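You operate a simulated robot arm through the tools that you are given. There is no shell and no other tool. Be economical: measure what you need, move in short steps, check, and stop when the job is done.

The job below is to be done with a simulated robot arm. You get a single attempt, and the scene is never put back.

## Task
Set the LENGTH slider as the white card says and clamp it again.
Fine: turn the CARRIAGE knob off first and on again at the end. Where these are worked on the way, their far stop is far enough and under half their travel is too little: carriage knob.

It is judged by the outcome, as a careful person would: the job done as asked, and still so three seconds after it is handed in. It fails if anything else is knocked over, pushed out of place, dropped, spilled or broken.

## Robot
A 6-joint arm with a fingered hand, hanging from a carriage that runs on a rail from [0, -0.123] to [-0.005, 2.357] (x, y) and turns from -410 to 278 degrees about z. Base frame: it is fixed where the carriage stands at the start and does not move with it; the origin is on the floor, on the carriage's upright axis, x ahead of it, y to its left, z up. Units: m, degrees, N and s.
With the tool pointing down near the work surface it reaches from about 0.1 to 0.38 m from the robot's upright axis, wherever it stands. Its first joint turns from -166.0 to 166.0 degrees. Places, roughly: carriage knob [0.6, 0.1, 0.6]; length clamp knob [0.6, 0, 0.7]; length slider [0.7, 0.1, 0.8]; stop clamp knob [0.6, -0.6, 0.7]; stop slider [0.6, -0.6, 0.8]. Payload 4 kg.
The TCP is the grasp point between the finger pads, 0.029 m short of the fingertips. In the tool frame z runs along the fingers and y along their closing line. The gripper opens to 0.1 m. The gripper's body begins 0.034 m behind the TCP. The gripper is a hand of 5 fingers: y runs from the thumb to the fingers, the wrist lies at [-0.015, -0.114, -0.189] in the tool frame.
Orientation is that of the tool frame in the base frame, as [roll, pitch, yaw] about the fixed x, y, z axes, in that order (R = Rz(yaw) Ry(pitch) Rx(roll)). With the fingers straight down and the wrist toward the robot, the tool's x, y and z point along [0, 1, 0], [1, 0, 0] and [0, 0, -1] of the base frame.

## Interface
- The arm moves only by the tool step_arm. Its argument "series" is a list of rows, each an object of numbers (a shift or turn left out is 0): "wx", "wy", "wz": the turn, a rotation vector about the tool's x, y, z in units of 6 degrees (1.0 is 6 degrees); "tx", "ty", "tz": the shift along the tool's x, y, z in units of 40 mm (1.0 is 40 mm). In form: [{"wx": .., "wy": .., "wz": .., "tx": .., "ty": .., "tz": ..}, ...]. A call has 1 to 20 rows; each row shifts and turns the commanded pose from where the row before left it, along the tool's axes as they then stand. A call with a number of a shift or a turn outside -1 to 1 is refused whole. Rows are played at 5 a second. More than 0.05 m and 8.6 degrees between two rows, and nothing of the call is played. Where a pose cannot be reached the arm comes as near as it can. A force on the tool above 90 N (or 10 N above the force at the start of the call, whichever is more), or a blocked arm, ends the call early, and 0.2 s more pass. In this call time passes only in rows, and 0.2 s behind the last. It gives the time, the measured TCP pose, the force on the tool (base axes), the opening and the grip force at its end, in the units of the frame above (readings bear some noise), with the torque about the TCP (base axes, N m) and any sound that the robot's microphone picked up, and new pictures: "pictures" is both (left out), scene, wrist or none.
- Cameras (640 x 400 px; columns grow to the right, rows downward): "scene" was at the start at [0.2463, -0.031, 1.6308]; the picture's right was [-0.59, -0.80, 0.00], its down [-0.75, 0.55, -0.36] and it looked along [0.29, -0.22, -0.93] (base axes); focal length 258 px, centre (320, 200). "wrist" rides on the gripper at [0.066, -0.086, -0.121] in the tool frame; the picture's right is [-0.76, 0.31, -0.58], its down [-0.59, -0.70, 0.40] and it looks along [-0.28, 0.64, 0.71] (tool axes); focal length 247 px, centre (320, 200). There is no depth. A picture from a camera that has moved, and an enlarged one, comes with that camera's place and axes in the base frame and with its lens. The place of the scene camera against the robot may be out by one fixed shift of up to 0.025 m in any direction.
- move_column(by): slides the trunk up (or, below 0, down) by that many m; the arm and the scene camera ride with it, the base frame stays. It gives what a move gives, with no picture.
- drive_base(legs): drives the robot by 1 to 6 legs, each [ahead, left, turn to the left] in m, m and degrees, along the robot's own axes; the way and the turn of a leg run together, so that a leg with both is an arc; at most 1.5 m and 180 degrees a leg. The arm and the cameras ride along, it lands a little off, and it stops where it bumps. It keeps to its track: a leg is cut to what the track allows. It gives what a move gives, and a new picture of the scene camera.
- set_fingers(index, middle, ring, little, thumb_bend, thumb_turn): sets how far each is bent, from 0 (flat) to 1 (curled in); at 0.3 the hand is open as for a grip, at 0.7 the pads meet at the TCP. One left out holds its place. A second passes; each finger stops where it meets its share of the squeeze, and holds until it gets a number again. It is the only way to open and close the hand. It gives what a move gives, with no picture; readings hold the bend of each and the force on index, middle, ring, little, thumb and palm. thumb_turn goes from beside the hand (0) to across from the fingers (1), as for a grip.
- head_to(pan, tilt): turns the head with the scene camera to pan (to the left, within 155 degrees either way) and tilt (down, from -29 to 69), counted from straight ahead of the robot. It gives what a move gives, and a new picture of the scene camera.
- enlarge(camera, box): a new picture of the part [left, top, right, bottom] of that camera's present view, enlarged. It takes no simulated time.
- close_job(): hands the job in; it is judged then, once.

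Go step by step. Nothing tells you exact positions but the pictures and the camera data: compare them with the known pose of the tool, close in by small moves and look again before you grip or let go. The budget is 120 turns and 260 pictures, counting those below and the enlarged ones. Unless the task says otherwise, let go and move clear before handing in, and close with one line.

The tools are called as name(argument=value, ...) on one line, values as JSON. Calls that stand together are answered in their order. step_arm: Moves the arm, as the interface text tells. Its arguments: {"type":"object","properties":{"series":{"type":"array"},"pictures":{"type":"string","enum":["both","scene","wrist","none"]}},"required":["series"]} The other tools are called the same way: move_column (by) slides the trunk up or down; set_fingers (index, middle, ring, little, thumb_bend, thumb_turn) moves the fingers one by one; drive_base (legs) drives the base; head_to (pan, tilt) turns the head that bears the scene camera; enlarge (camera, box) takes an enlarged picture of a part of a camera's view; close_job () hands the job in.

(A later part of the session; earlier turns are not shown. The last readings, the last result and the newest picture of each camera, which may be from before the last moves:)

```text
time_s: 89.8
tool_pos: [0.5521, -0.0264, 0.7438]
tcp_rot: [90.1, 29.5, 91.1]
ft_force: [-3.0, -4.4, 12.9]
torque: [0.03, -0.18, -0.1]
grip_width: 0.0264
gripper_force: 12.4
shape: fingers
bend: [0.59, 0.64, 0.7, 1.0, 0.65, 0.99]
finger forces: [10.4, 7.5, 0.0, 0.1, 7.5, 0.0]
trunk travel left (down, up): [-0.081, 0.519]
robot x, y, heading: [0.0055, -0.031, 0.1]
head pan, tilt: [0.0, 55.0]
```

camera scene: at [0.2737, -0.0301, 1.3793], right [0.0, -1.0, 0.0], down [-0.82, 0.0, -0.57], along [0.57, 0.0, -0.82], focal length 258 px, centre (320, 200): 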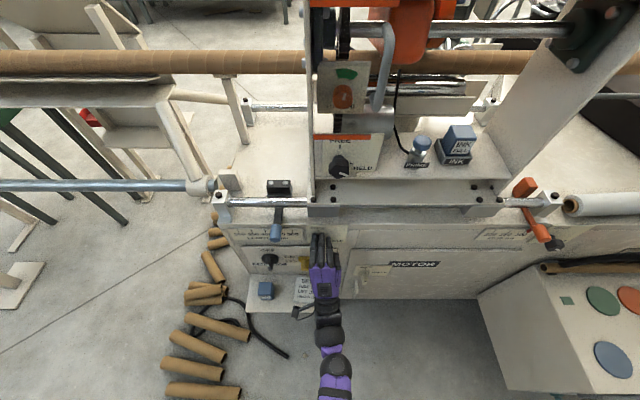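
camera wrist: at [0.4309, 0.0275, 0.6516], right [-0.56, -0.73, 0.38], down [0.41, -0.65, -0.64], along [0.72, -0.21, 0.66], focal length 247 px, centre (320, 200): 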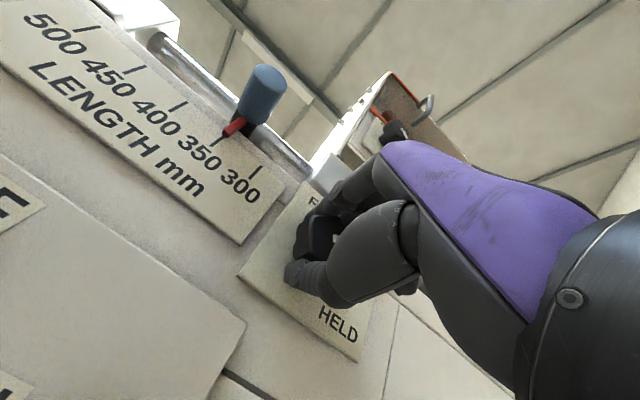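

step_arm(series=[{"wz": -1}, {"wz": -1}])

enlarge(camera="wrist", box=[230, 150, 430, 350])

```text
time_s: 90.4
tool_pos: [0.5518, -0.0229, 0.7423]
tcp_rot: [90.5, 41.4, 91.5]
ft_force: [1.3, 2.8, 8.3]
torque: [-0.03, -0.13, 0.02]
grip_width: 0.0221
gripper_force: 11.9
shape: fingers
bend: [0.62, 0.64, 0.7, 1.0, 0.65, 0.98]
finger forces: [8.5, 7.8, 0.1, 0.0, 6.4, 0.0]
trunk travel left (down, up): [-0.081, 0.519]
robot x, y, heading: [0.003, -0.0334, 0.2]
head pan, tilt: [0.0, 55.0]
camera scene: at [0.2742, -0.0287, 1.3794], right [0.0, -1.0, 0.0], down [-0.82, 0.0, -0.57], along [0.57, 0.0, -0.82], focal length 258 px, centre (320, 200)
camera wrist: at [0.4322, -0.0337, 0.6346], right [-0.57, -0.38, 0.73], down [0.42, -0.9, -0.14], along [0.71, 0.23, 0.66], focal length 247 px, centre (320, 200)
```

scene: 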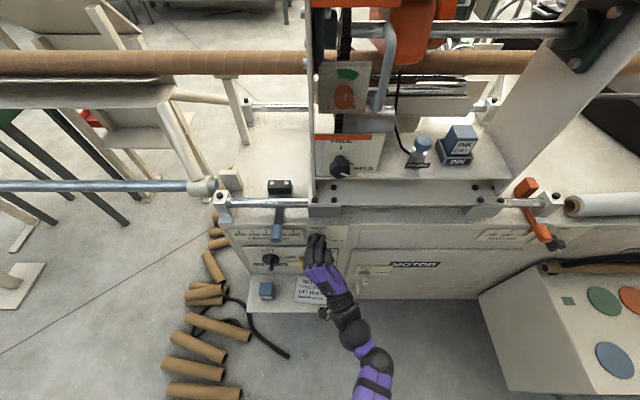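
wrist: 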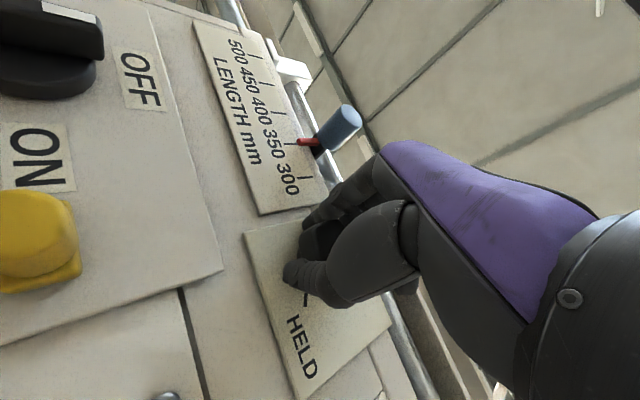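

```text
2.00 times, centred on (330, 250) of wrist
camera zoom: at [0.4322, -0.0337, 0.6346], right [-0.57, -0.38, 0.73], down [0.42, -0.9, -0.14], along [0.71, 0.23, 0.66], focal length 494 px, centre (300, 100)
```

zoom: 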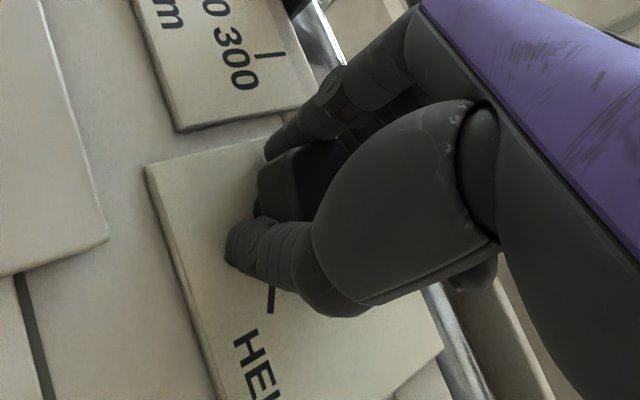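

The grip changed, perhaps meaning the stop was reached. I'll release, retreat, and check the knob.

set_fingers(index=0.35, middle=0.35, ring=0.35, thumb_bend=0.3)

step_arm(series=[{"tz": -0.8}, {"tz": -0.7}])

enlarge(camera="scene", box=[270, 210, 370, 310])

enlarge(camera="wrist", box=[200, 150, 400, 350])

```text
time_s: 91.4
tool_pos: [0.5515, -0.0248, 0.7424]
tcp_rot: [90.4, 41.4, 91.3]
ft_force: [-0.8, 0.0, 0.5]
torque: [-0.02, 0.0, 0.02]
grip_width: 0.0925
gripper_force: 0.1
shape: fingers
bend: [0.35, 0.35, 0.35, 1.0, 0.3, 0.98]
finger forces: [0.0, 0.1, 0.0, 0.0, 0.0, 0.1]
trunk travel left (down, up): [-0.081, 0.519]
robot x, y, heading: [-0.0015, -0.0328, 0.2]
head pan, tilt: [0.0, 55.0]
```

```text
time_s: 92.0
tool_pos: [0.4894, -0.025, 0.7424]
tcp_rot: [90.3, 41.4, 91.1]
ft_force: [-0.1, 0.6, 0.5]
torque: [-0.04, -0.03, -0.04]
grip_width: 0.0929
gripper_force: 0.1
shape: fingers
bend: [0.35, 0.35, 0.35, 1.0, 0.3, 0.98]
finger forces: [0.0, 0.1, 0.0, 0.1, 0.1, 0.0]
trunk travel left (down, up): [-0.081, 0.519]
robot x, y, heading: [0.0001, -0.036, 0.1]
head pan, tilt: [0.0, 55.0]
camera scene: at [0.2732, -0.0293, 1.3791], right [0.0, -1.0, 0.0], down [-0.82, 0.0, -0.57], along [0.57, 0.0, -0.82], focal length 258 px, centre (320, 200)
camera wrist: at [0.3697, -0.0358, 0.6346], right [-0.57, -0.38, 0.73], down [0.41, -0.9, -0.14], along [0.71, 0.22, 0.66], focal length 247 px, centre (320, 200)
```

scene: 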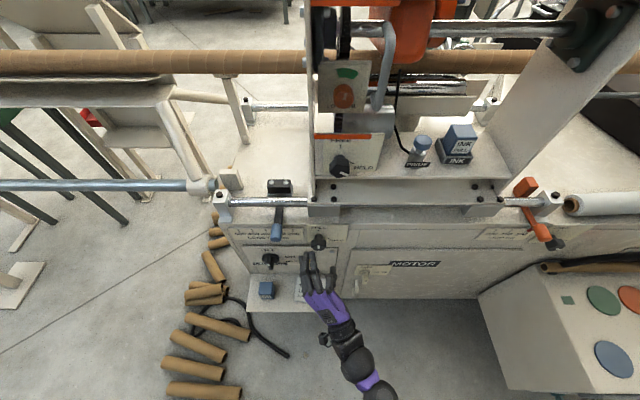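
wrist: 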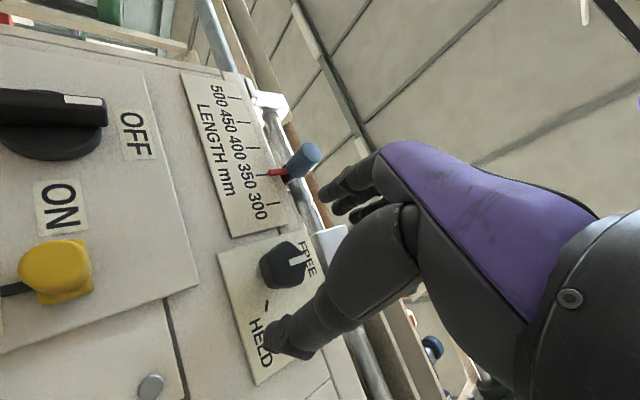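

```text
4.00 times, centred on (320, 260) of scene
camera zoom: at [0.2732, -0.0293, 1.3791], right [0.0, -1.0, 0.0], down [-0.82, 0.0, -0.57], along [0.57, 0.0, -0.82], focal length 1033 px, centre (320, -40)
```

zoom: 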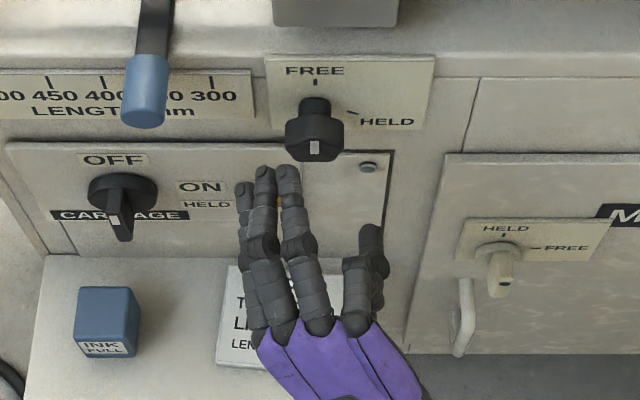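

```text
2.00 times, centred on (300, 250) of wrist
camera zoom: at [0.3697, -0.0358, 0.6346], right [-0.57, -0.38, 0.73], down [0.41, -0.9, -0.14], along [0.71, 0.22, 0.66], focal length 494 px, centre (360, 100)
```

zoom: 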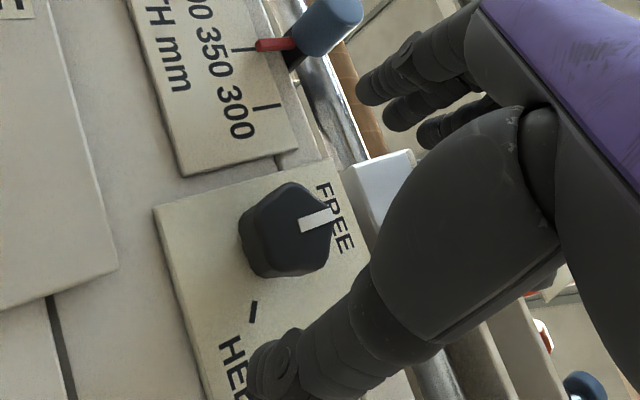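

The knob now points at FREE. Next I restore the pointing hand to push the slider handle left from its right side.

step_arm(series=[{"tz": -1}, {"wz": 1}, {"wz": 1}, {"wz": 1}, {"wz": 1}, {"wz": 1}, {"wz": 1}, {"wz": 0.9}], pictures="none")

set_fingers(index=0.2, middle=1, ring=1, little=1, thumb_bend=0.9)

move_column(by=0.08)

drive_base(legs=[[0, 0.035, 0]])

step_arm(series=[{"wx": 1}, {"wx": 1}, {"wx": 1}, {"wx": 1}, {"wx": 1}])

```text
time_s: 93.8
tool_pos: [0.4514, -0.0273, 0.743]
tcp_rot: [90.1, 0.0, 91.2]
ft_force: [0.0, 0.2, -0.4]
torque: [0.0, 0.01, 0.0]
grip_width: 0.0925
gripper_force: 0.1
shape: fingers
bend: [0.35, 0.35, 0.35, 1.0, 0.3, 0.98]
finger forces: [0.0, 0.0, 0.0, 0.1, 0.0, 0.0]
trunk travel left (down, up): [-0.081, 0.519]
robot x, y, heading: [0.0018, -0.0341, 0.1]
head pan, tilt: [0.0, 55.0]
```

```text
time_s: 94.8
tool_pos: [0.453, -0.0275, 0.7411]
tcp_rot: [90.2, 0.0, 91.0]
ft_force: [0.7, -0.2, 0.7]
torque: [0.0, -0.01, -0.01]
grip_width: 0.0334
gripper_force: 0.1
shape: fingers
bend: [0.2, 0.99, 0.99, 1.0, 0.9, 0.98]
finger forces: [0.0, 0.1, 0.0, 0.0, 0.0, 0.0]
trunk travel left (down, up): [-0.081, 0.519]
robot x, y, heading: [-0.0008, -0.0327, 0.0]
head pan, tilt: [0.0, 55.0]
```

```text
time_s: 96.0
tool_pos: [0.4526, -0.0271, 0.8225]
tcp_rot: [90.4, 0.0, 91.1]
ft_force: [0.4, -1.4, 0.1]
torque: [0.01, 0.04, -0.02]
grip_width: 0.033
gripper_force: 0.1
shape: fingers
bend: [0.2, 0.99, 0.99, 1.0, 0.9, 0.98]
finger forces: [0.0, 0.0, 0.1, 0.1, 0.0, 0.0]
trunk travel left (down, up): [-0.161, 0.439]
robot x, y, heading: [-0.0029, -0.0328, 0.2]
head pan, tilt: [0.0, 55.0]
```

```text
time_s: 96.8
tool_pos: [0.4519, 0.0091, 0.8232]
tcp_rot: [90.3, 0.0, 91.1]
ft_force: [-0.6, 0.1, -0.4]
torque: [-0.01, 0.01, -0.01]
grip_width: 0.0334
gripper_force: 0.0
shape: fingers
bend: [0.2, 0.99, 0.99, 1.0, 0.9, 0.98]
finger forces: [0.1, 0.0, 0.1, 0.0, 0.1, 0.0]
trunk travel left (down, up): [-0.161, 0.439]
robot x, y, heading: [-0.0022, 0.0015, 0.2]
head pan, tilt: [0.0, 55.0]
camera scene: at [0.2735, 0.0054, 1.4592], right [0.0, -1.0, 0.0], down [-0.82, 0.0, -0.57], along [0.57, 0.0, -0.82], focal length 258 px, centre (320, 200)
```

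scene: 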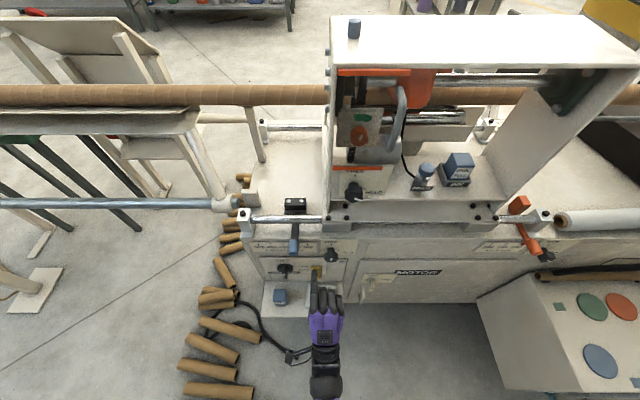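

```text
time_s: 98.0
tool_pos: [0.4514, 0.0072, 0.8232]
tcp_rot: [120.5, -0.1, 91.1]
ft_force: [-0.3, 0.4, -0.7]
torque: [-0.02, -0.01, 0.0]
grip_width: 0.0331
gripper_force: 0.1
shape: fingers
bend: [0.2, 0.99, 0.99, 1.0, 0.9, 0.98]
finger forces: [0.0, 0.0, 0.0, 0.0, 0.0, 0.0]
trunk travel left (down, up): [-0.161, 0.439]
robot x, y, heading: [0.0004, -0.002, 0.1]
head pan, tilt: [0.0, 55.0]
camera scene: at [0.2735, 0.005, 1.4592], right [0.0, -1.0, 0.0], down [-0.82, 0.0, -0.57], along [0.57, 0.0, -0.82], focal length 258 px, centre (320, 200)
camera wrist: at [0.3037, 0.0694, 0.8091], right [-0.33, -0.76, 0.56], down [0.0, -0.59, -0.81], along [0.94, -0.27, 0.19], focal length 247 px, centre (320, 200)
```

scene: 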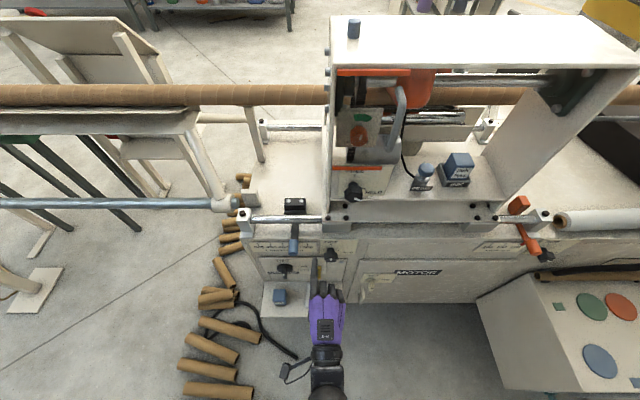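
wrist: 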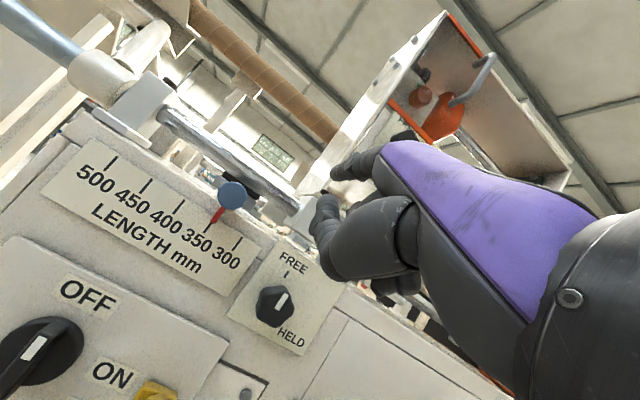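

The slider handle is at about y=0.074, z=0.81. I move the index tip down to that height just right of the handle.

step_arm(series=[{"ty": -0.77, "tz": 0.44, "tx": 0.15}, {"ty": -0.77, "tz": 0.44, "tx": 0.15}, {"ty": 0.42, "tz": 0.73}])

enlarge(camera="scene", box=[260, 190, 360, 310])

enlarge(camera="wrist", box=[180, 60, 400, 260])

```text
time_s: 98.8
tool_pos: [0.4885, 0.0197, 0.7512]
tcp_rot: [120.3, 0.0, 91.0]
ft_force: [-0.5, 0.3, -0.1]
torque: [-0.01, 0.02, -0.02]
grip_width: 0.0334
gripper_force: 0.0
shape: fingers
bend: [0.2, 0.99, 0.99, 1.0, 0.9, 0.98]
finger forces: [0.1, 0.0, 0.1, 0.0, 0.0, 0.0]
trunk travel left (down, up): [-0.161, 0.439]
robot x, y, heading: [-0.0029, 0.0024, 0.2]
head pan, tilt: [0.0, 55.0]
camera scene: at [0.274, 0.005, 1.4595], right [0.0, -1.0, 0.0], down [-0.82, 0.0, -0.57], along [0.57, 0.0, -0.82], focal length 258 px, centre (320, 200)
camera wrist: at [0.34, 0.0831, 0.7378], right [-0.33, -0.76, 0.56], down [0.0, -0.59, -0.81], along [0.94, -0.27, 0.2], focal length 247 px, centre (320, 200)
```

scene: 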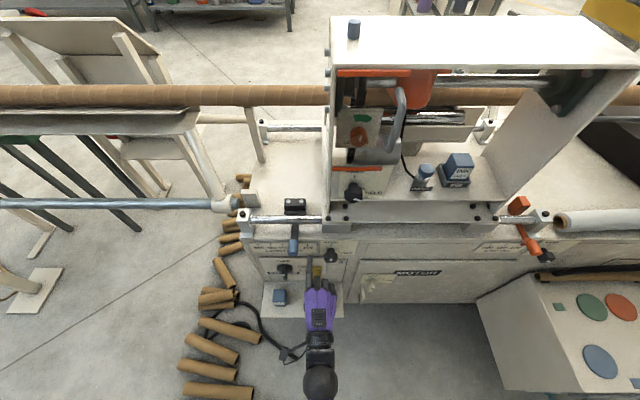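
wrist: 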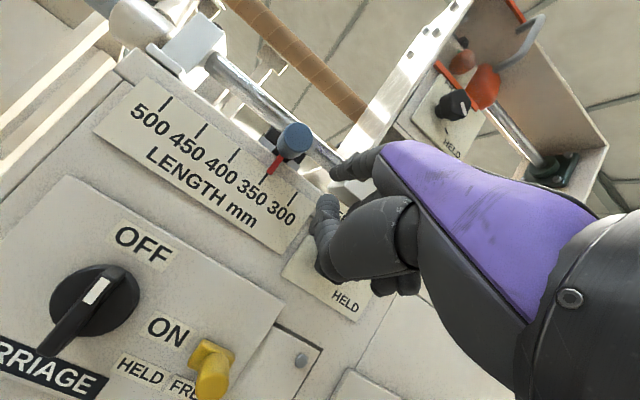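

```text
3.33 times, centred on (310, 250) of scene
camera zoom: at [0.274, 0.005, 1.4595], right [0.0, -1.0, 0.0], down [-0.82, 0.0, -0.57], along [0.57, 0.0, -0.82], focal length 861 px, centre (353, 33)
```

zoom: 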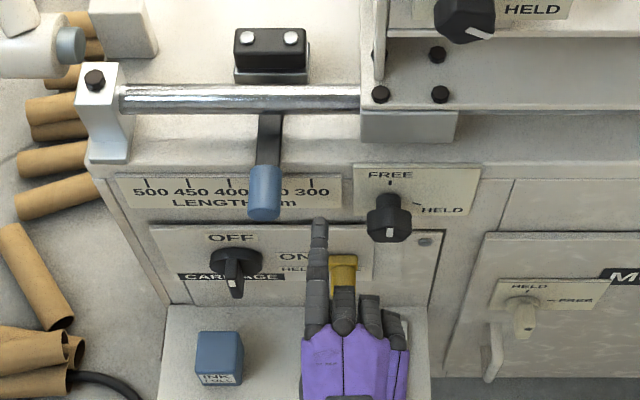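

```text
2.00 times, centred on (290, 160) of wrist
camera zoom: at [0.34, 0.0831, 0.7378], right [-0.33, -0.76, 0.56], down [0.0, -0.59, -0.81], along [0.94, -0.27, 0.2], focal length 494 px, centre (380, 280)
```

zoom: 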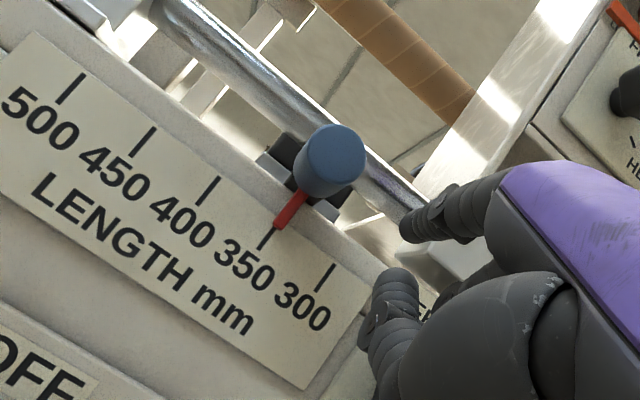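

The pointer reads 350. I advance alongside the handle, then push left up to near contact.

step_arm(series=[{"ty": 0.375, "tz": 0.65}, {"tx": 0.4}, {"tx": 0.3}, {"tx": 0.3}])

enlarge(camera="wrist", box=[180, 60, 400, 260])

enlarge(camera="scene", box=[260, 190, 360, 310])

```text
time_s: 99.8
tool_pos: [0.5158, 0.0612, 0.7511]
tcp_rot: [120.4, 0.0, 90.9]
ft_force: [-0.1, -0.8, -0.5]
torque: [0.05, 0.02, -0.04]
grip_width: 0.0328
gripper_force: 0.8
shape: fingers
bend: [0.2, 0.99, 0.99, 1.0, 0.9, 0.98]
finger forces: [0.8, 0.0, 0.1, 0.0, 0.0, 0.0]
trunk travel left (down, up): [-0.161, 0.439]
robot x, y, heading: [0.0013, 0.0062, -0.1]
head pan, tilt: [0.0, 55.0]
camera scene: at [0.2735, 0.005, 1.4593], right [0.0, -1.0, 0.0], down [-0.82, 0.0, -0.57], along [0.57, 0.0, -0.82], focal length 258 px, centre (320, 200)
camera wrist: at [0.3677, 0.1235, 0.7376], right [-0.33, -0.76, 0.56], down [0.0, -0.59, -0.81], along [0.94, -0.27, 0.19], focal length 247 px, centre (320, 200)
```

scene: 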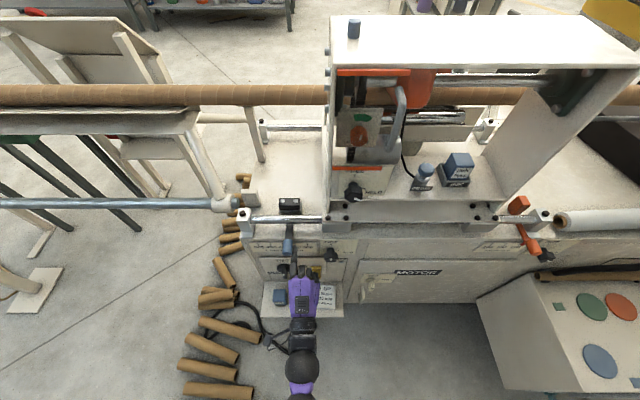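
wrist: 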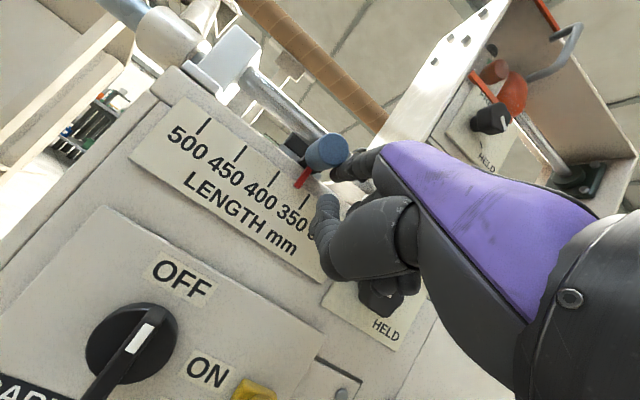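

```text
2.00 times, centred on (290, 160) of wrist
camera zoom: at [0.3677, 0.1235, 0.7376], right [-0.33, -0.76, 0.56], down [0.0, -0.59, -0.81], along [0.94, -0.27, 0.19], focal length 494 px, centre (380, 280)
```

zoom: 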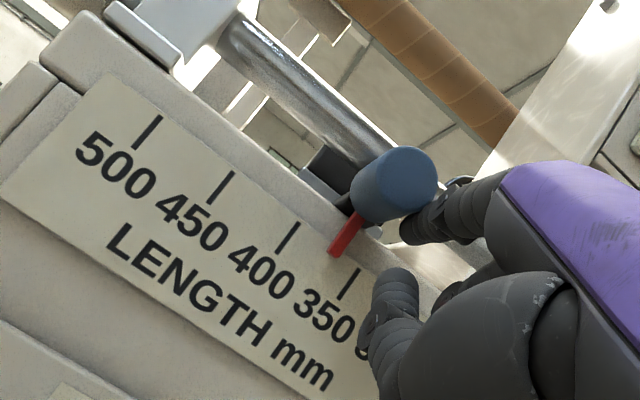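

```text
3.33 times, centred on (310, 250) of scene
camera zoom: at [0.2735, 0.005, 1.4593], right [0.0, -1.0, 0.0], down [-0.82, 0.0, -0.57], along [0.57, 0.0, -0.82], focal length 861 px, centre (353, 33)
```

zoom: 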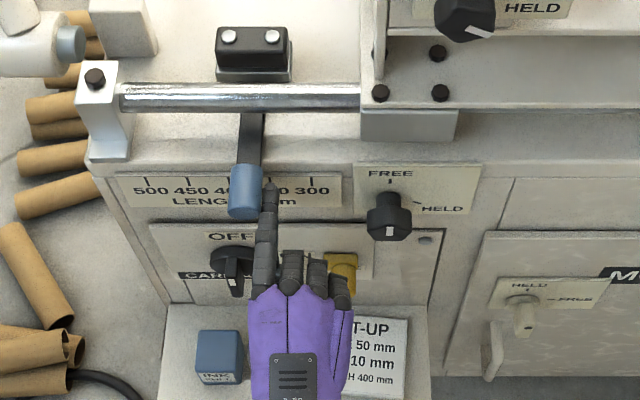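

The slider slides freely, now near 370. Pushing on carefully.

step_arm(series=[{"tx": 0.25}, {"tx": 0.2}])

enlarge(camera="wrist", box=[180, 60, 400, 260])

enlarge(camera="scene", box=[260, 190, 360, 310])

```text
time_s: 100.4
tool_pos: [0.5139, 0.0783, 0.7526]
tcp_rot: [120.3, 0.0, 91.0]
ft_force: [0.8, -1.7, -0.7]
torque: [0.07, 0.07, -0.04]
grip_width: 0.0331
gripper_force: 1.4
shape: fingers
bend: [0.2, 0.99, 0.99, 1.0, 0.9, 0.98]
finger forces: [1.4, 0.0, 0.1, 0.1, 0.1, 0.0]
trunk travel left (down, up): [-0.161, 0.439]
robot x, y, heading: [-0.0007, 0.0003, 0.2]
head pan, tilt: [0.0, 55.0]
camera scene: at [0.2736, 0.0049, 1.4593], right [0.0, -1.0, 0.0], down [-0.82, 0.0, -0.57], along [0.57, 0.0, -0.82], focal length 258 px, centre (320, 200)
camera wrist: at [0.3663, 0.1411, 0.7377], right [-0.33, -0.76, 0.56], down [0.0, -0.59, -0.81], along [0.94, -0.27, 0.19], focal length 247 px, centre (320, 200)
```

scene: 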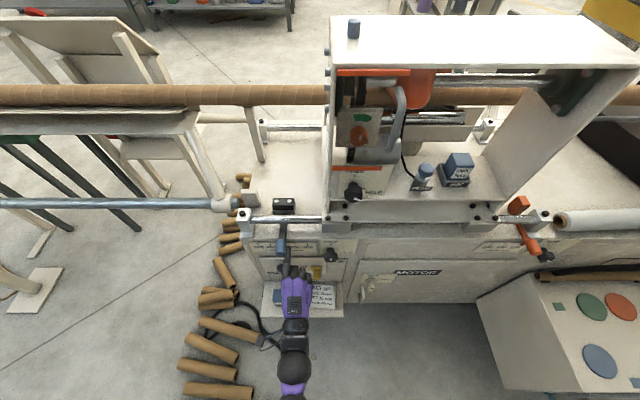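
wrist: 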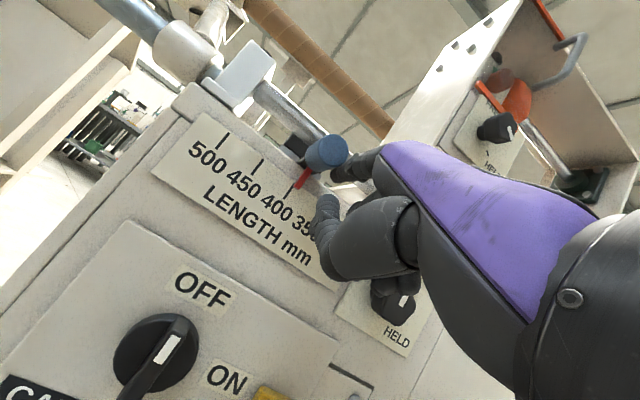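

```text
2.00 times, centred on (290, 160) of wrist
camera zoom: at [0.3663, 0.1411, 0.7377], right [-0.33, -0.76, 0.56], down [0.0, -0.59, -0.81], along [0.94, -0.27, 0.19], focal length 494 px, centre (380, 280)
```

zoom: 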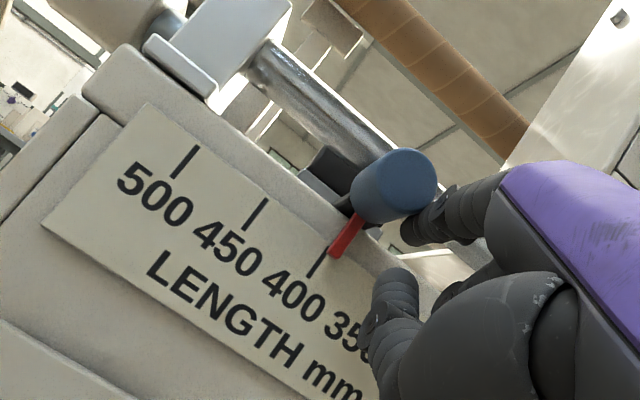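

```text
3.33 times, centred on (310, 250) of scene
camera zoom: at [0.2736, 0.0049, 1.4593], right [0.0, -1.0, 0.0], down [-0.82, 0.0, -0.57], along [0.57, 0.0, -0.82], focal length 861 px, centre (353, 33)
```

zoom: 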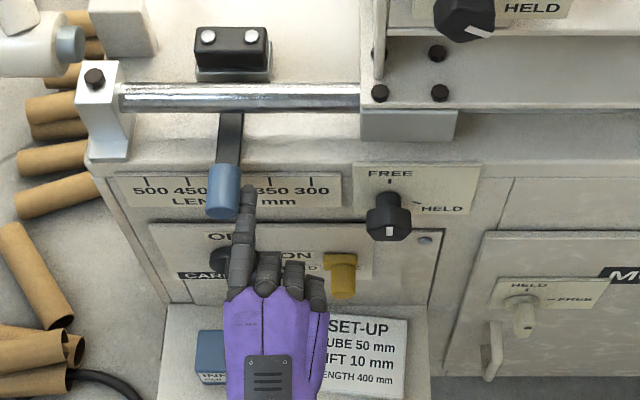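

Almost at 400. A tiny further push, then I'll back away for a clean reading.

step_arm(series=[{"tx": 0.05}], pictures="none")

step_arm(series=[{"tx": -0.5}, {"ty": -0.496, "tz": -0.868}, {"ty": -0.496, "tz": -0.868}])

enlarge(camera="wrist", box=[180, 80, 320, 220])

enlarge(camera="scene", box=[250, 200, 350, 280])

```text
time_s: 100.8
tool_pos: [0.5142, 0.0808, 0.7517]
tcp_rot: [120.2, 0.0, 91.0]
ft_force: [0.9, -1.7, -0.7]
torque: [0.08, 0.03, -0.06]
grip_width: 0.0329
gripper_force: 0.8
shape: fingers
bend: [0.2, 0.99, 0.99, 1.0, 0.9, 0.98]
finger forces: [1.2, 0.1, 0.1, 0.0, 0.0, 0.0]
trunk travel left (down, up): [-0.161, 0.439]
robot x, y, heading: [0.0029, -0.0001, 0.1]
head pan, tilt: [0.0, 55.0]
```

```text
time_s: 101.6
tool_pos: [0.4322, 0.0576, 0.7496]
tcp_rot: [120.3, 0.0, 91.1]
ft_force: [0.3, 0.0, -0.6]
torque: [0.05, 0.01, 0.01]
grip_width: 0.0331
gripper_force: 0.2
shape: fingers
bend: [0.2, 0.99, 0.99, 1.0, 0.9, 0.98]
finger forces: [0.1, 0.0, 0.1, 0.1, 0.0, 0.1]
trunk travel left (down, up): [-0.161, 0.439]
robot x, y, heading: [0.0012, 0.002, 0.4]
head pan, tilt: [0.0, 55.0]
camera scene: at [0.273, 0.0048, 1.459], right [0.0, -1.0, 0.0], down [-0.82, 0.0, -0.57], along [0.57, 0.0, -0.82], focal length 258 px, centre (320, 200)
camera wrist: at [0.2837, 0.1204, 0.7364], right [-0.33, -0.76, 0.56], down [0.0, -0.59, -0.81], along [0.94, -0.27, 0.19], focal length 247 px, centre (320, 200)
```

scene: 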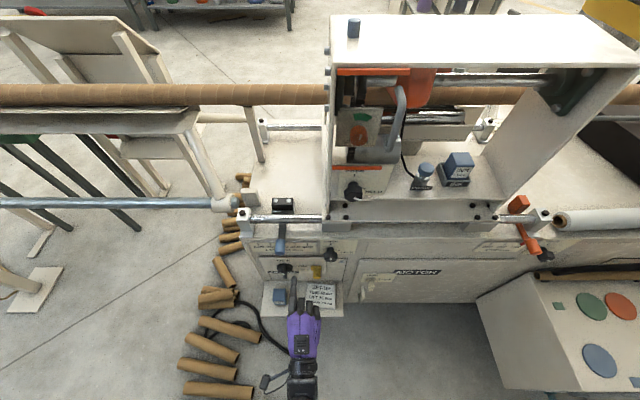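
wrist: 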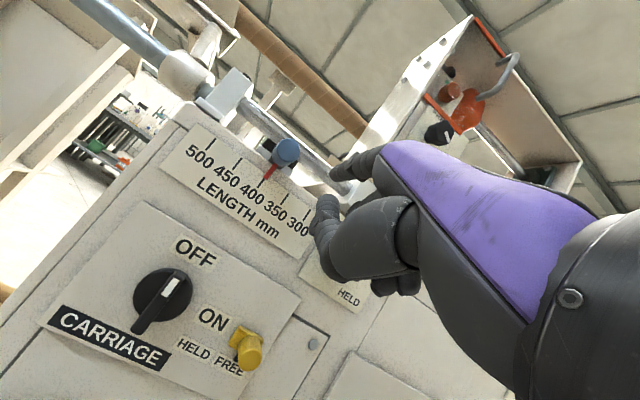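

```text
2.86 times, centred on (250, 150) of wrist
camera zoom: at [0.2837, 0.1204, 0.7364], right [-0.33, -0.76, 0.56], down [0.0, -0.59, -0.81], along [0.94, -0.27, 0.19], focal length 706 px, centre (520, 343)
```

zoom: 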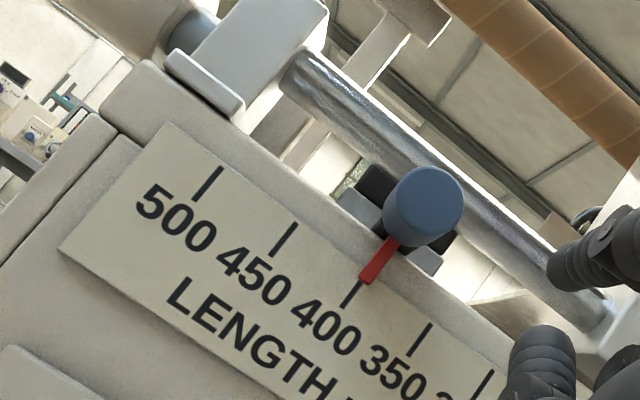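

```text
5.00 times, centred on (300, 240) of scene
camera zoom: at [0.273, 0.0048, 1.459], right [0.0, -1.0, 0.0], down [-0.82, 0.0, -0.57], along [0.57, 0.0, -0.82], focal length 1291 px, centre (420, 0)
```

zoom: 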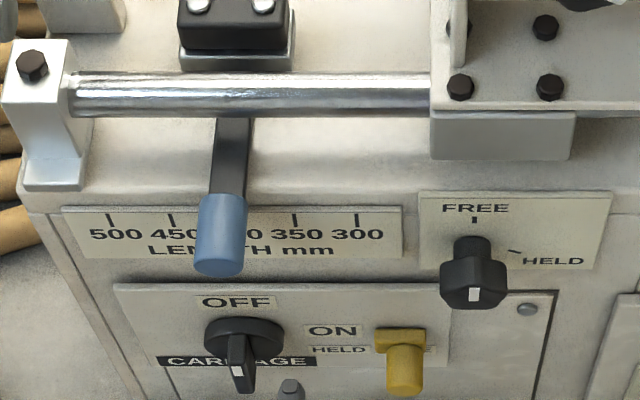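

enlarge(camera="wrist", box=[245, 150, 295, 190])

```text
10.00 times, centred on (270, 170) of wrist
camera zoom: at [0.2837, 0.1204, 0.7364], right [-0.33, -0.76, 0.56], down [0.0, -0.59, -0.81], along [0.94, -0.27, 0.19], focal length 2470 px, centre (820, 500)
```

zoom: 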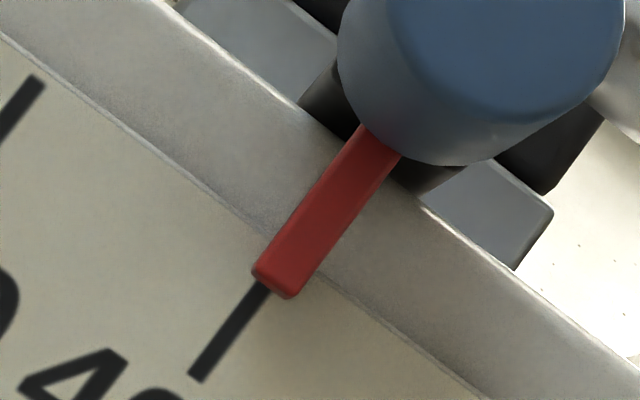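

The pointer reads about 399–400. Now back to the clamp knob: level the hand, return base and trunk to the earlier gripping stance, and open the hand.

step_arm(series=[{"wx": -1}, {"wx": -1}, {"wx": -1}, {"wx": -1}, {"wx": -1}], pictures="none")

drive_base(legs=[[0, -0.036, 0]])

move_column(by=-0.08)

step_arm(series=[{"tx": -0.6, "ty": 0.7}, {"tx": -0.6, "ty": 0.7}, {"ty": 0.43}], pictures="none")

set_fingers(index=0.35, middle=0.35, ring=0.35, thumb_bend=0.3)

step_arm(series=[{"wz": -1}, {"wz": -1}, {"wz": -1}, {"wz": -1}, {"wz": -1}, {"wz": -1}])

```text
time_s: 102.8
tool_pos: [0.4359, 0.0587, 0.7525]
tcp_rot: [90.0, 0.0, 91.1]
ft_force: [-0.4, 0.2, -0.5]
torque: [0.02, 0.02, 0.03]
grip_width: 0.0328
gripper_force: 0.1
shape: fingers
bend: [0.2, 0.99, 0.99, 1.0, 0.9, 0.98]
finger forces: [0.0, 0.0, 0.0, 0.0, 0.0, 0.0]
trunk travel left (down, up): [-0.161, 0.439]
robot x, y, heading: [0.0013, 0.0005, 0.0]
head pan, tilt: [0.0, 55.0]
```

```text
time_s: 103.7
tool_pos: [0.4347, 0.0217, 0.7519]
tcp_rot: [90.3, 0.1, 90.9]
ft_force: [0.1, -1.0, -0.1]
torque: [0.01, 0.01, 0.03]
grip_width: 0.0329
gripper_force: 0.0
shape: fingers
bend: [0.2, 0.99, 0.99, 1.0, 0.9, 0.98]
finger forces: [0.0, 0.1, 0.0, 0.0, 0.0, 0.0]
trunk travel left (down, up): [-0.161, 0.439]
robot x, y, heading: [-0.0004, -0.0316, 0.2]
head pan, tilt: [0.0, 55.0]
camera scene: at [0.2735, -0.031, 1.4592], right [0.0, -1.0, 0.0], down [-0.82, 0.0, -0.57], along [0.57, 0.0, -0.82], focal length 258 px, centre (320, 200)
```

scene: 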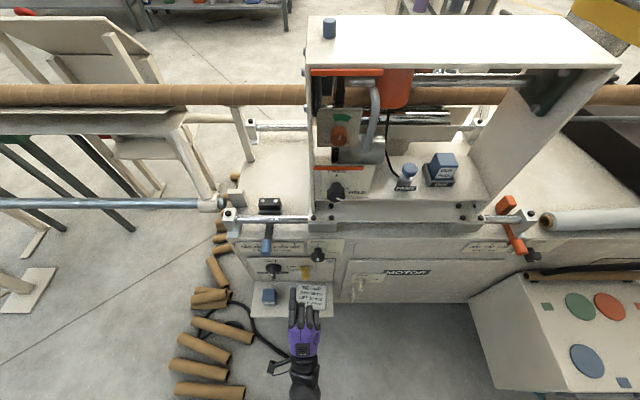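

```text
time_s: 104.9
tool_pos: [0.4352, 0.0232, 0.6717]
tcp_rot: [90.2, 0.0, 91.0]
ft_force: [-1.1, 0.8, -0.4]
torque: [0.01, 0.03, 0.02]
grip_width: 0.0331
gripper_force: 0.1
shape: fingers
bend: [0.2, 0.99, 0.99, 1.0, 0.9, 0.98]
finger forces: [0.0, 0.1, 0.0, 0.1, 0.1, 0.1]
trunk travel left (down, up): [-0.081, 0.519]
robot x, y, heading: [0.0008, -0.0304, -0.3]
head pan, tilt: [0.0, 55.0]
```

```text
time_s: 105.7
tool_pos: [0.4353, -0.025, 0.7452]
tcp_rot: [90.2, 0.1, 90.9]
ft_force: [-0.4, 0.6, 0.9]
torque: [-0.02, 0.01, 0.01]
grip_width: 0.0331
gripper_force: 0.0
shape: fingers
bend: [0.2, 0.99, 0.99, 1.0, 0.9, 0.98]
finger forces: [0.0, 0.1, 0.1, 0.0, 0.0, 0.1]
trunk travel left (down, up): [-0.081, 0.519]
robot x, y, heading: [0.0005, -0.0306, -0.1]
head pan, tilt: [0.0, 55.0]
```

```text
time_s: 106.7
tool_pos: [0.4354, -0.0256, 0.7462]
tcp_rot: [90.2, 0.0, 91.1]
ft_force: [0.6, -0.2, -0.1]
torque: [0.0, 0.01, 0.02]
grip_width: 0.0925
gripper_force: 0.0
shape: fingers
bend: [0.35, 0.35, 0.35, 1.0, 0.3, 0.98]
finger forces: [0.0, 0.1, 0.0, 0.0, 0.1, 0.0]
trunk travel left (down, up): [-0.081, 0.519]
robot x, y, heading: [0.0002, -0.0316, 0.3]
head pan, tilt: [0.0, 55.0]
```

```text
time_s: 108.1
tool_pos: [0.4344, -0.0264, 0.7461]
tcp_rot: [90.3, 36.1, 91.2]
ft_force: [0.2, 0.4, -0.1]
torque: [0.01, 0.01, -0.01]
grip_width: 0.0927
gripper_force: 0.0
shape: fingers
bend: [0.35, 0.35, 0.35, 1.0, 0.3, 0.98]
finger forces: [0.1, 0.0, 0.0, 0.1, 0.0, 0.0]
trunk travel left (down, up): [-0.081, 0.519]
robot x, y, heading: [0.0012, -0.0332, -0.0]
head pan, tilt: [0.0, 55.0]
camera scene: at [0.2737, -0.0307, 1.3793], right [0.0, -1.0, 0.0], down [-0.82, 0.0, -0.57], along [0.57, 0.0, -0.82], focal length 258 px, centre (320, 200)
camera wrist: at [0.3151, -0.026, 0.6376], right [-0.57, -0.44, 0.7], down [0.41, -0.88, -0.22], along [0.71, 0.16, 0.68], focal length 247 px, centre (320, 200)
```

scene: 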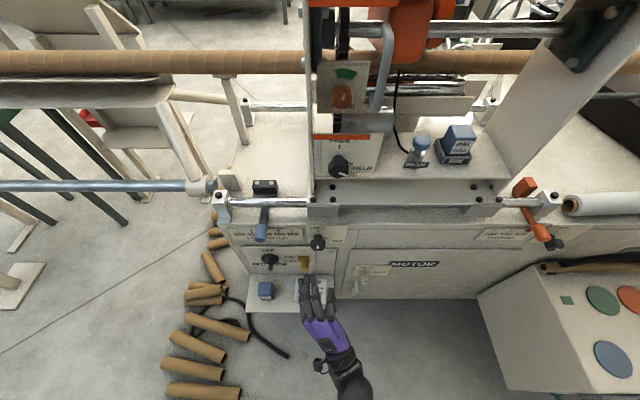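
wrist: 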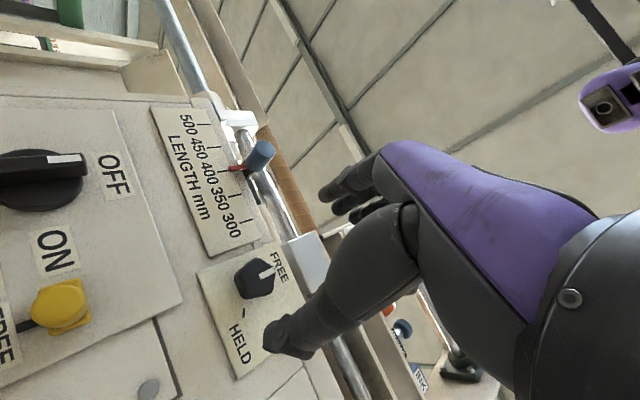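

Aligned. Advance, grip.

step_arm(series=[{"tz": 1}, {"tz": 1}, {"tz": 0.93}], pictures="none")

set_fingers(index=0.7, middle=0.7, ring=0.7, thumb_bend=0.7)

enlarge(camera="wrist", box=[230, 150, 430, 350])

```text
time_s: 108.9
tool_pos: [0.5545, -0.0243, 0.7452]
tcp_rot: [90.4, 36.0, 91.4]
ft_force: [0.1, -0.4, 0.3]
torque: [0.0, 0.01, 0.03]
grip_width: 0.0929
gripper_force: 0.1
shape: fingers
bend: [0.35, 0.35, 0.35, 1.0, 0.3, 0.98]
finger forces: [0.1, 0.0, 0.0, 0.1, 0.1, 0.1]
trunk travel left (down, up): [-0.081, 0.519]
robot x, y, heading: [-0.001, -0.0339, 0.1]
head pan, tilt: [0.0, 55.0]
```

```text
time_s: 109.9
tool_pos: [0.5527, -0.0233, 0.746]
tcp_rot: [90.3, 36.0, 91.3]
ft_force: [-6.7, 4.0, 4.6]
torque: [-0.09, 0.14, -0.08]
grip_width: 0.0243
gripper_force: 12.5
shape: fingers
bend: [0.63, 0.65, 0.7, 1.0, 0.64, 0.97]
finger forces: [8.1, 4.4, 0.0, 0.1, 13.5, 0.1]
trunk travel left (down, up): [-0.081, 0.519]
robot x, y, heading: [-0.003, -0.0353, 0.2]
head pan, tilt: [0.0, 55.0]
```

```text
2.00 times, centred on (330, 250) of wrist
camera zoom: at [0.4322, -0.0232, 0.6373], right [-0.57, -0.44, 0.7], down [0.41, -0.88, -0.22], along [0.71, 0.16, 0.68], focal length 494 px, centre (300, 100)
```

zoom: 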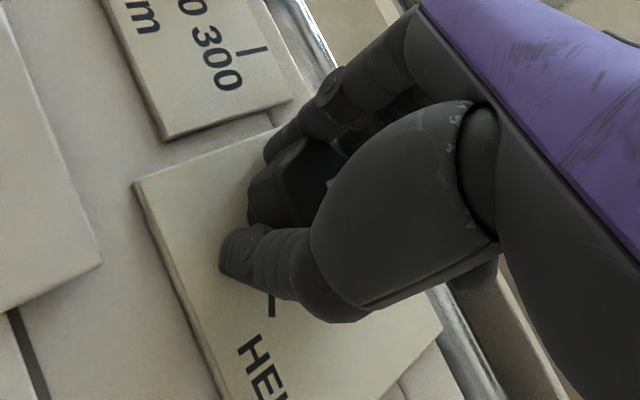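

Gripped. Twist clockwise toward HELD.

step_arm(series=[{"wz": 1}, {"wz": 1}, {"wz": 1}, {"wz": 1}, {"wz": 1}, {"wz": 1}], pictures="wrist")

step_arm(series=[{"wz": 1}, {"wz": 1}, {"wz": 1}, {"wz": 1}, {"wz": 1}, {"wz": 1}], pictures="wrist")

```text
time_s: 111.3
tool_pos: [0.5539, -0.0223, 0.7466]
tcp_rot: [90.0, -0.1, 91.1]
ft_force: [-0.7, 1.9, 8.7]
torque: [-0.11, -0.21, 0.01]
grip_width: 0.0216
gripper_force: 11.8
shape: fingers
bend: [0.63, 0.64, 0.7, 1.0, 0.65, 0.97]
finger forces: [8.0, 10.5, 0.0, 0.0, 5.3, 0.0]
trunk travel left (down, up): [-0.081, 0.519]
robot x, y, heading: [-0.0032, -0.0334, 0.5]
head pan, tilt: [0.0, 55.0]
camera wrist: at [0.4314, 0.0409, 0.6601], right [-0.56, -0.77, 0.31], down [0.41, -0.58, -0.7], along [0.72, -0.27, 0.64], focal length 247 px, centre (320, 200)
```

wrist: 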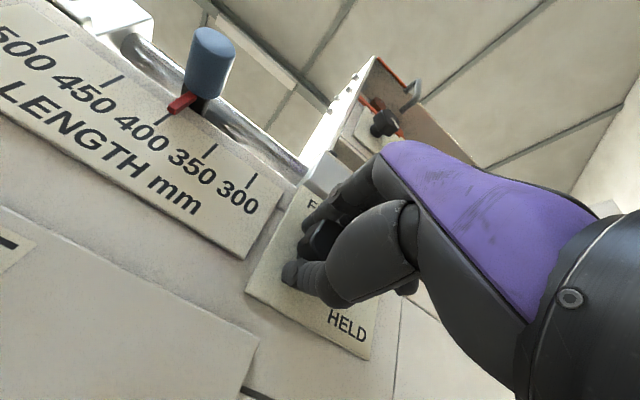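

```text
time_s: 112.7
tool_pos: [0.5521, -0.0238, 0.7458]
tcp_rot: [90.1, -36.0, 90.8]
ft_force: [-5.0, -2.3, 18.5]
torque: [-0.13, -0.41, -0.13]
grip_width: 0.0217
gripper_force: 16.5
shape: fingers
bend: [0.61, 0.63, 0.7, 1.0, 0.65, 0.97]
finger forces: [12.7, 15.7, 0.0, 0.0, 5.2, 0.0]
trunk travel left (down, up): [-0.081, 0.519]
robot x, y, heading: [-0.001, -0.0311, 0.2]
head pan, tilt: [0.0, 55.0]
camera wrist: at [0.4306, 0.0771, 0.7152], right [-0.56, -0.8, -0.2], down [0.4, -0.06, -0.92], along [0.72, -0.59, 0.35], focal length 247 px, centre (320, 200)
```

wrist: 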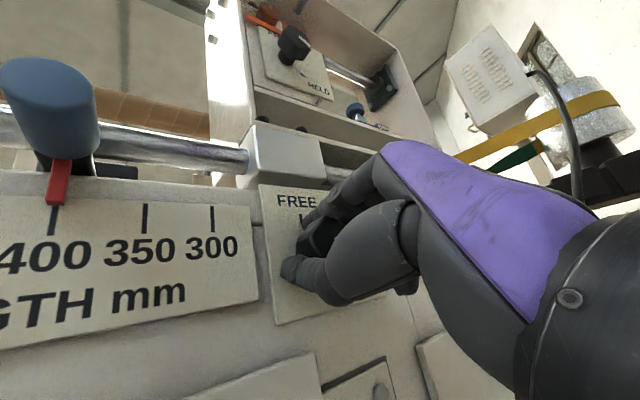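

step_arm(series=[{"wz": 1}, {"wz": 1}], pictures="none")

set_fingers(index=0.35, middle=0.35, ring=0.35, thumb_bend=0.3)

step_arm(series=[{"tz": -0.8}, {"tz": -0.8}])

enlarge(camera="wrist", box=[180, 150, 380, 350])

enlarge(camera="scene", box=[250, 200, 350, 280])

```text
time_s: 113.3
tool_pos: [0.5533, -0.0257, 0.7468]
tcp_rot: [90.0, -48.1, 91.1]
ft_force: [-6.7, -3.9, 18.9]
torque: [-0.16, -0.41, -0.22]
grip_width: 0.0217
gripper_force: 17.9
shape: fingers
bend: [0.6, 0.63, 0.7, 1.0, 0.66, 0.96]
finger forces: [13.9, 16.1, 0.0, 0.1, 5.7, 0.1]
trunk travel left (down, up): [-0.081, 0.519]
robot x, y, heading: [-0.0008, -0.0346, -0.1]
head pan, tilt: [0.0, 55.0]
```

```text
time_s: 114.3
tool_pos: [0.553, -0.0234, 0.7454]
tcp_rot: [90.4, -48.0, 90.6]
ft_force: [0.3, 0.4, -0.5]
torque: [0.0, 0.0, -0.01]
grip_width: 0.0927
gripper_force: 0.1
shape: fingers
bend: [0.35, 0.35, 0.35, 1.0, 0.3, 0.98]
finger forces: [0.1, 0.0, 0.1, 0.0, 0.0, 0.1]
trunk travel left (down, up): [-0.081, 0.519]
robot x, y, heading: [0.001, -0.0359, 0.4]
head pan, tilt: [0.0, 55.0]
```

```text
time_s: 114.9
tool_pos: [0.4872, -0.0259, 0.7468]
tcp_rot: [90.5, -48.1, 90.6]
ft_force: [-0.2, -0.2, 1.1]
torque: [0.02, 0.02, 0.0]
grip_width: 0.0928
gripper_force: 0.1
shape: fingers
bend: [0.35, 0.35, 0.35, 1.0, 0.3, 0.98]
finger forces: [0.0, 0.0, 0.1, 0.0, 0.1, 0.0]
trunk travel left (down, up): [-0.081, 0.519]
robot x, y, heading: [-0.0042, -0.0331, 0.3]
head pan, tilt: [0.0, 55.0]
camera scene: at [0.2732, -0.0307, 1.3791], right [0.0, -1.0, 0.0], down [-0.82, 0.0, -0.57], along [0.57, 0.0, -0.82], focal length 258 px, centre (320, 200)
camera wrist: at [0.3646, 0.0799, 0.7369], right [-0.57, -0.74, -0.35], down [0.39, 0.14, -0.91], along [0.73, -0.65, 0.22], focal length 247 px, centre (320, 200)
```

scene: 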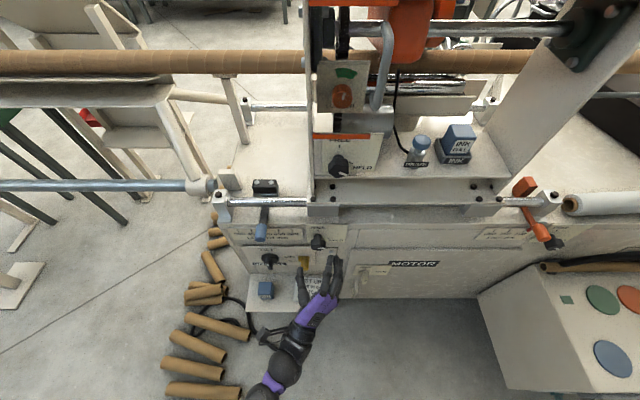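
wrist: 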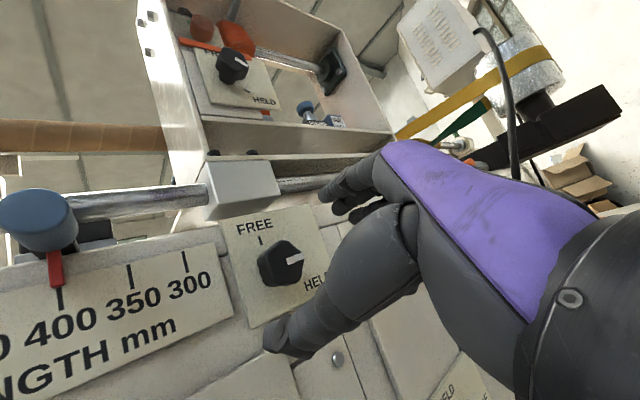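

```text
2.00 times, centred on (280, 250) of wrist
camera zoom: at [0.3646, 0.0799, 0.7369], right [-0.57, -0.74, -0.35], down [0.39, 0.14, -0.91], along [0.73, -0.65, 0.22], focal length 494 px, centre (400, 100)
```

zoom: 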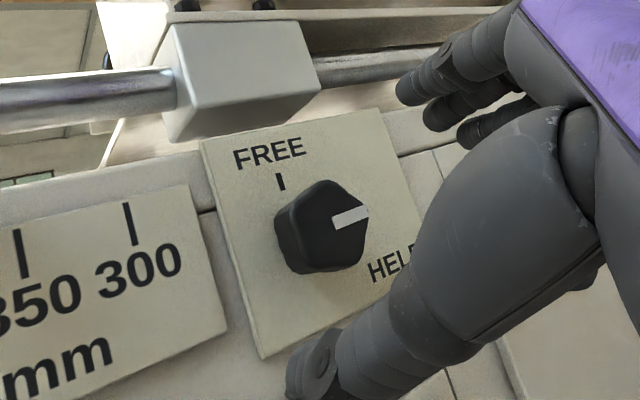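

```text
5.00 times, centred on (300, 240) of scene
camera zoom: at [0.2732, -0.0307, 1.3791], right [0.0, -1.0, 0.0], down [-0.82, 0.0, -0.57], along [0.57, 0.0, -0.82], focal length 1291 px, centre (420, 0)
```

zoom: 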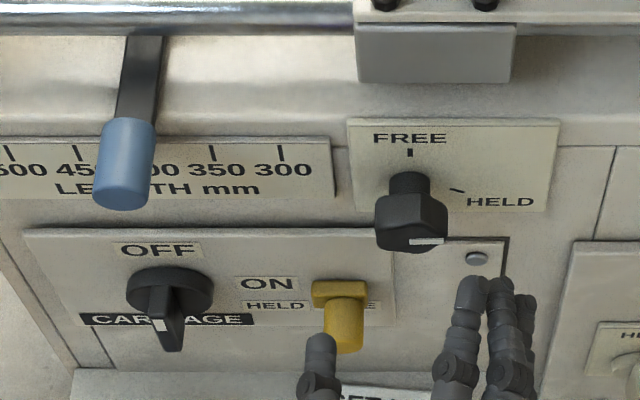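

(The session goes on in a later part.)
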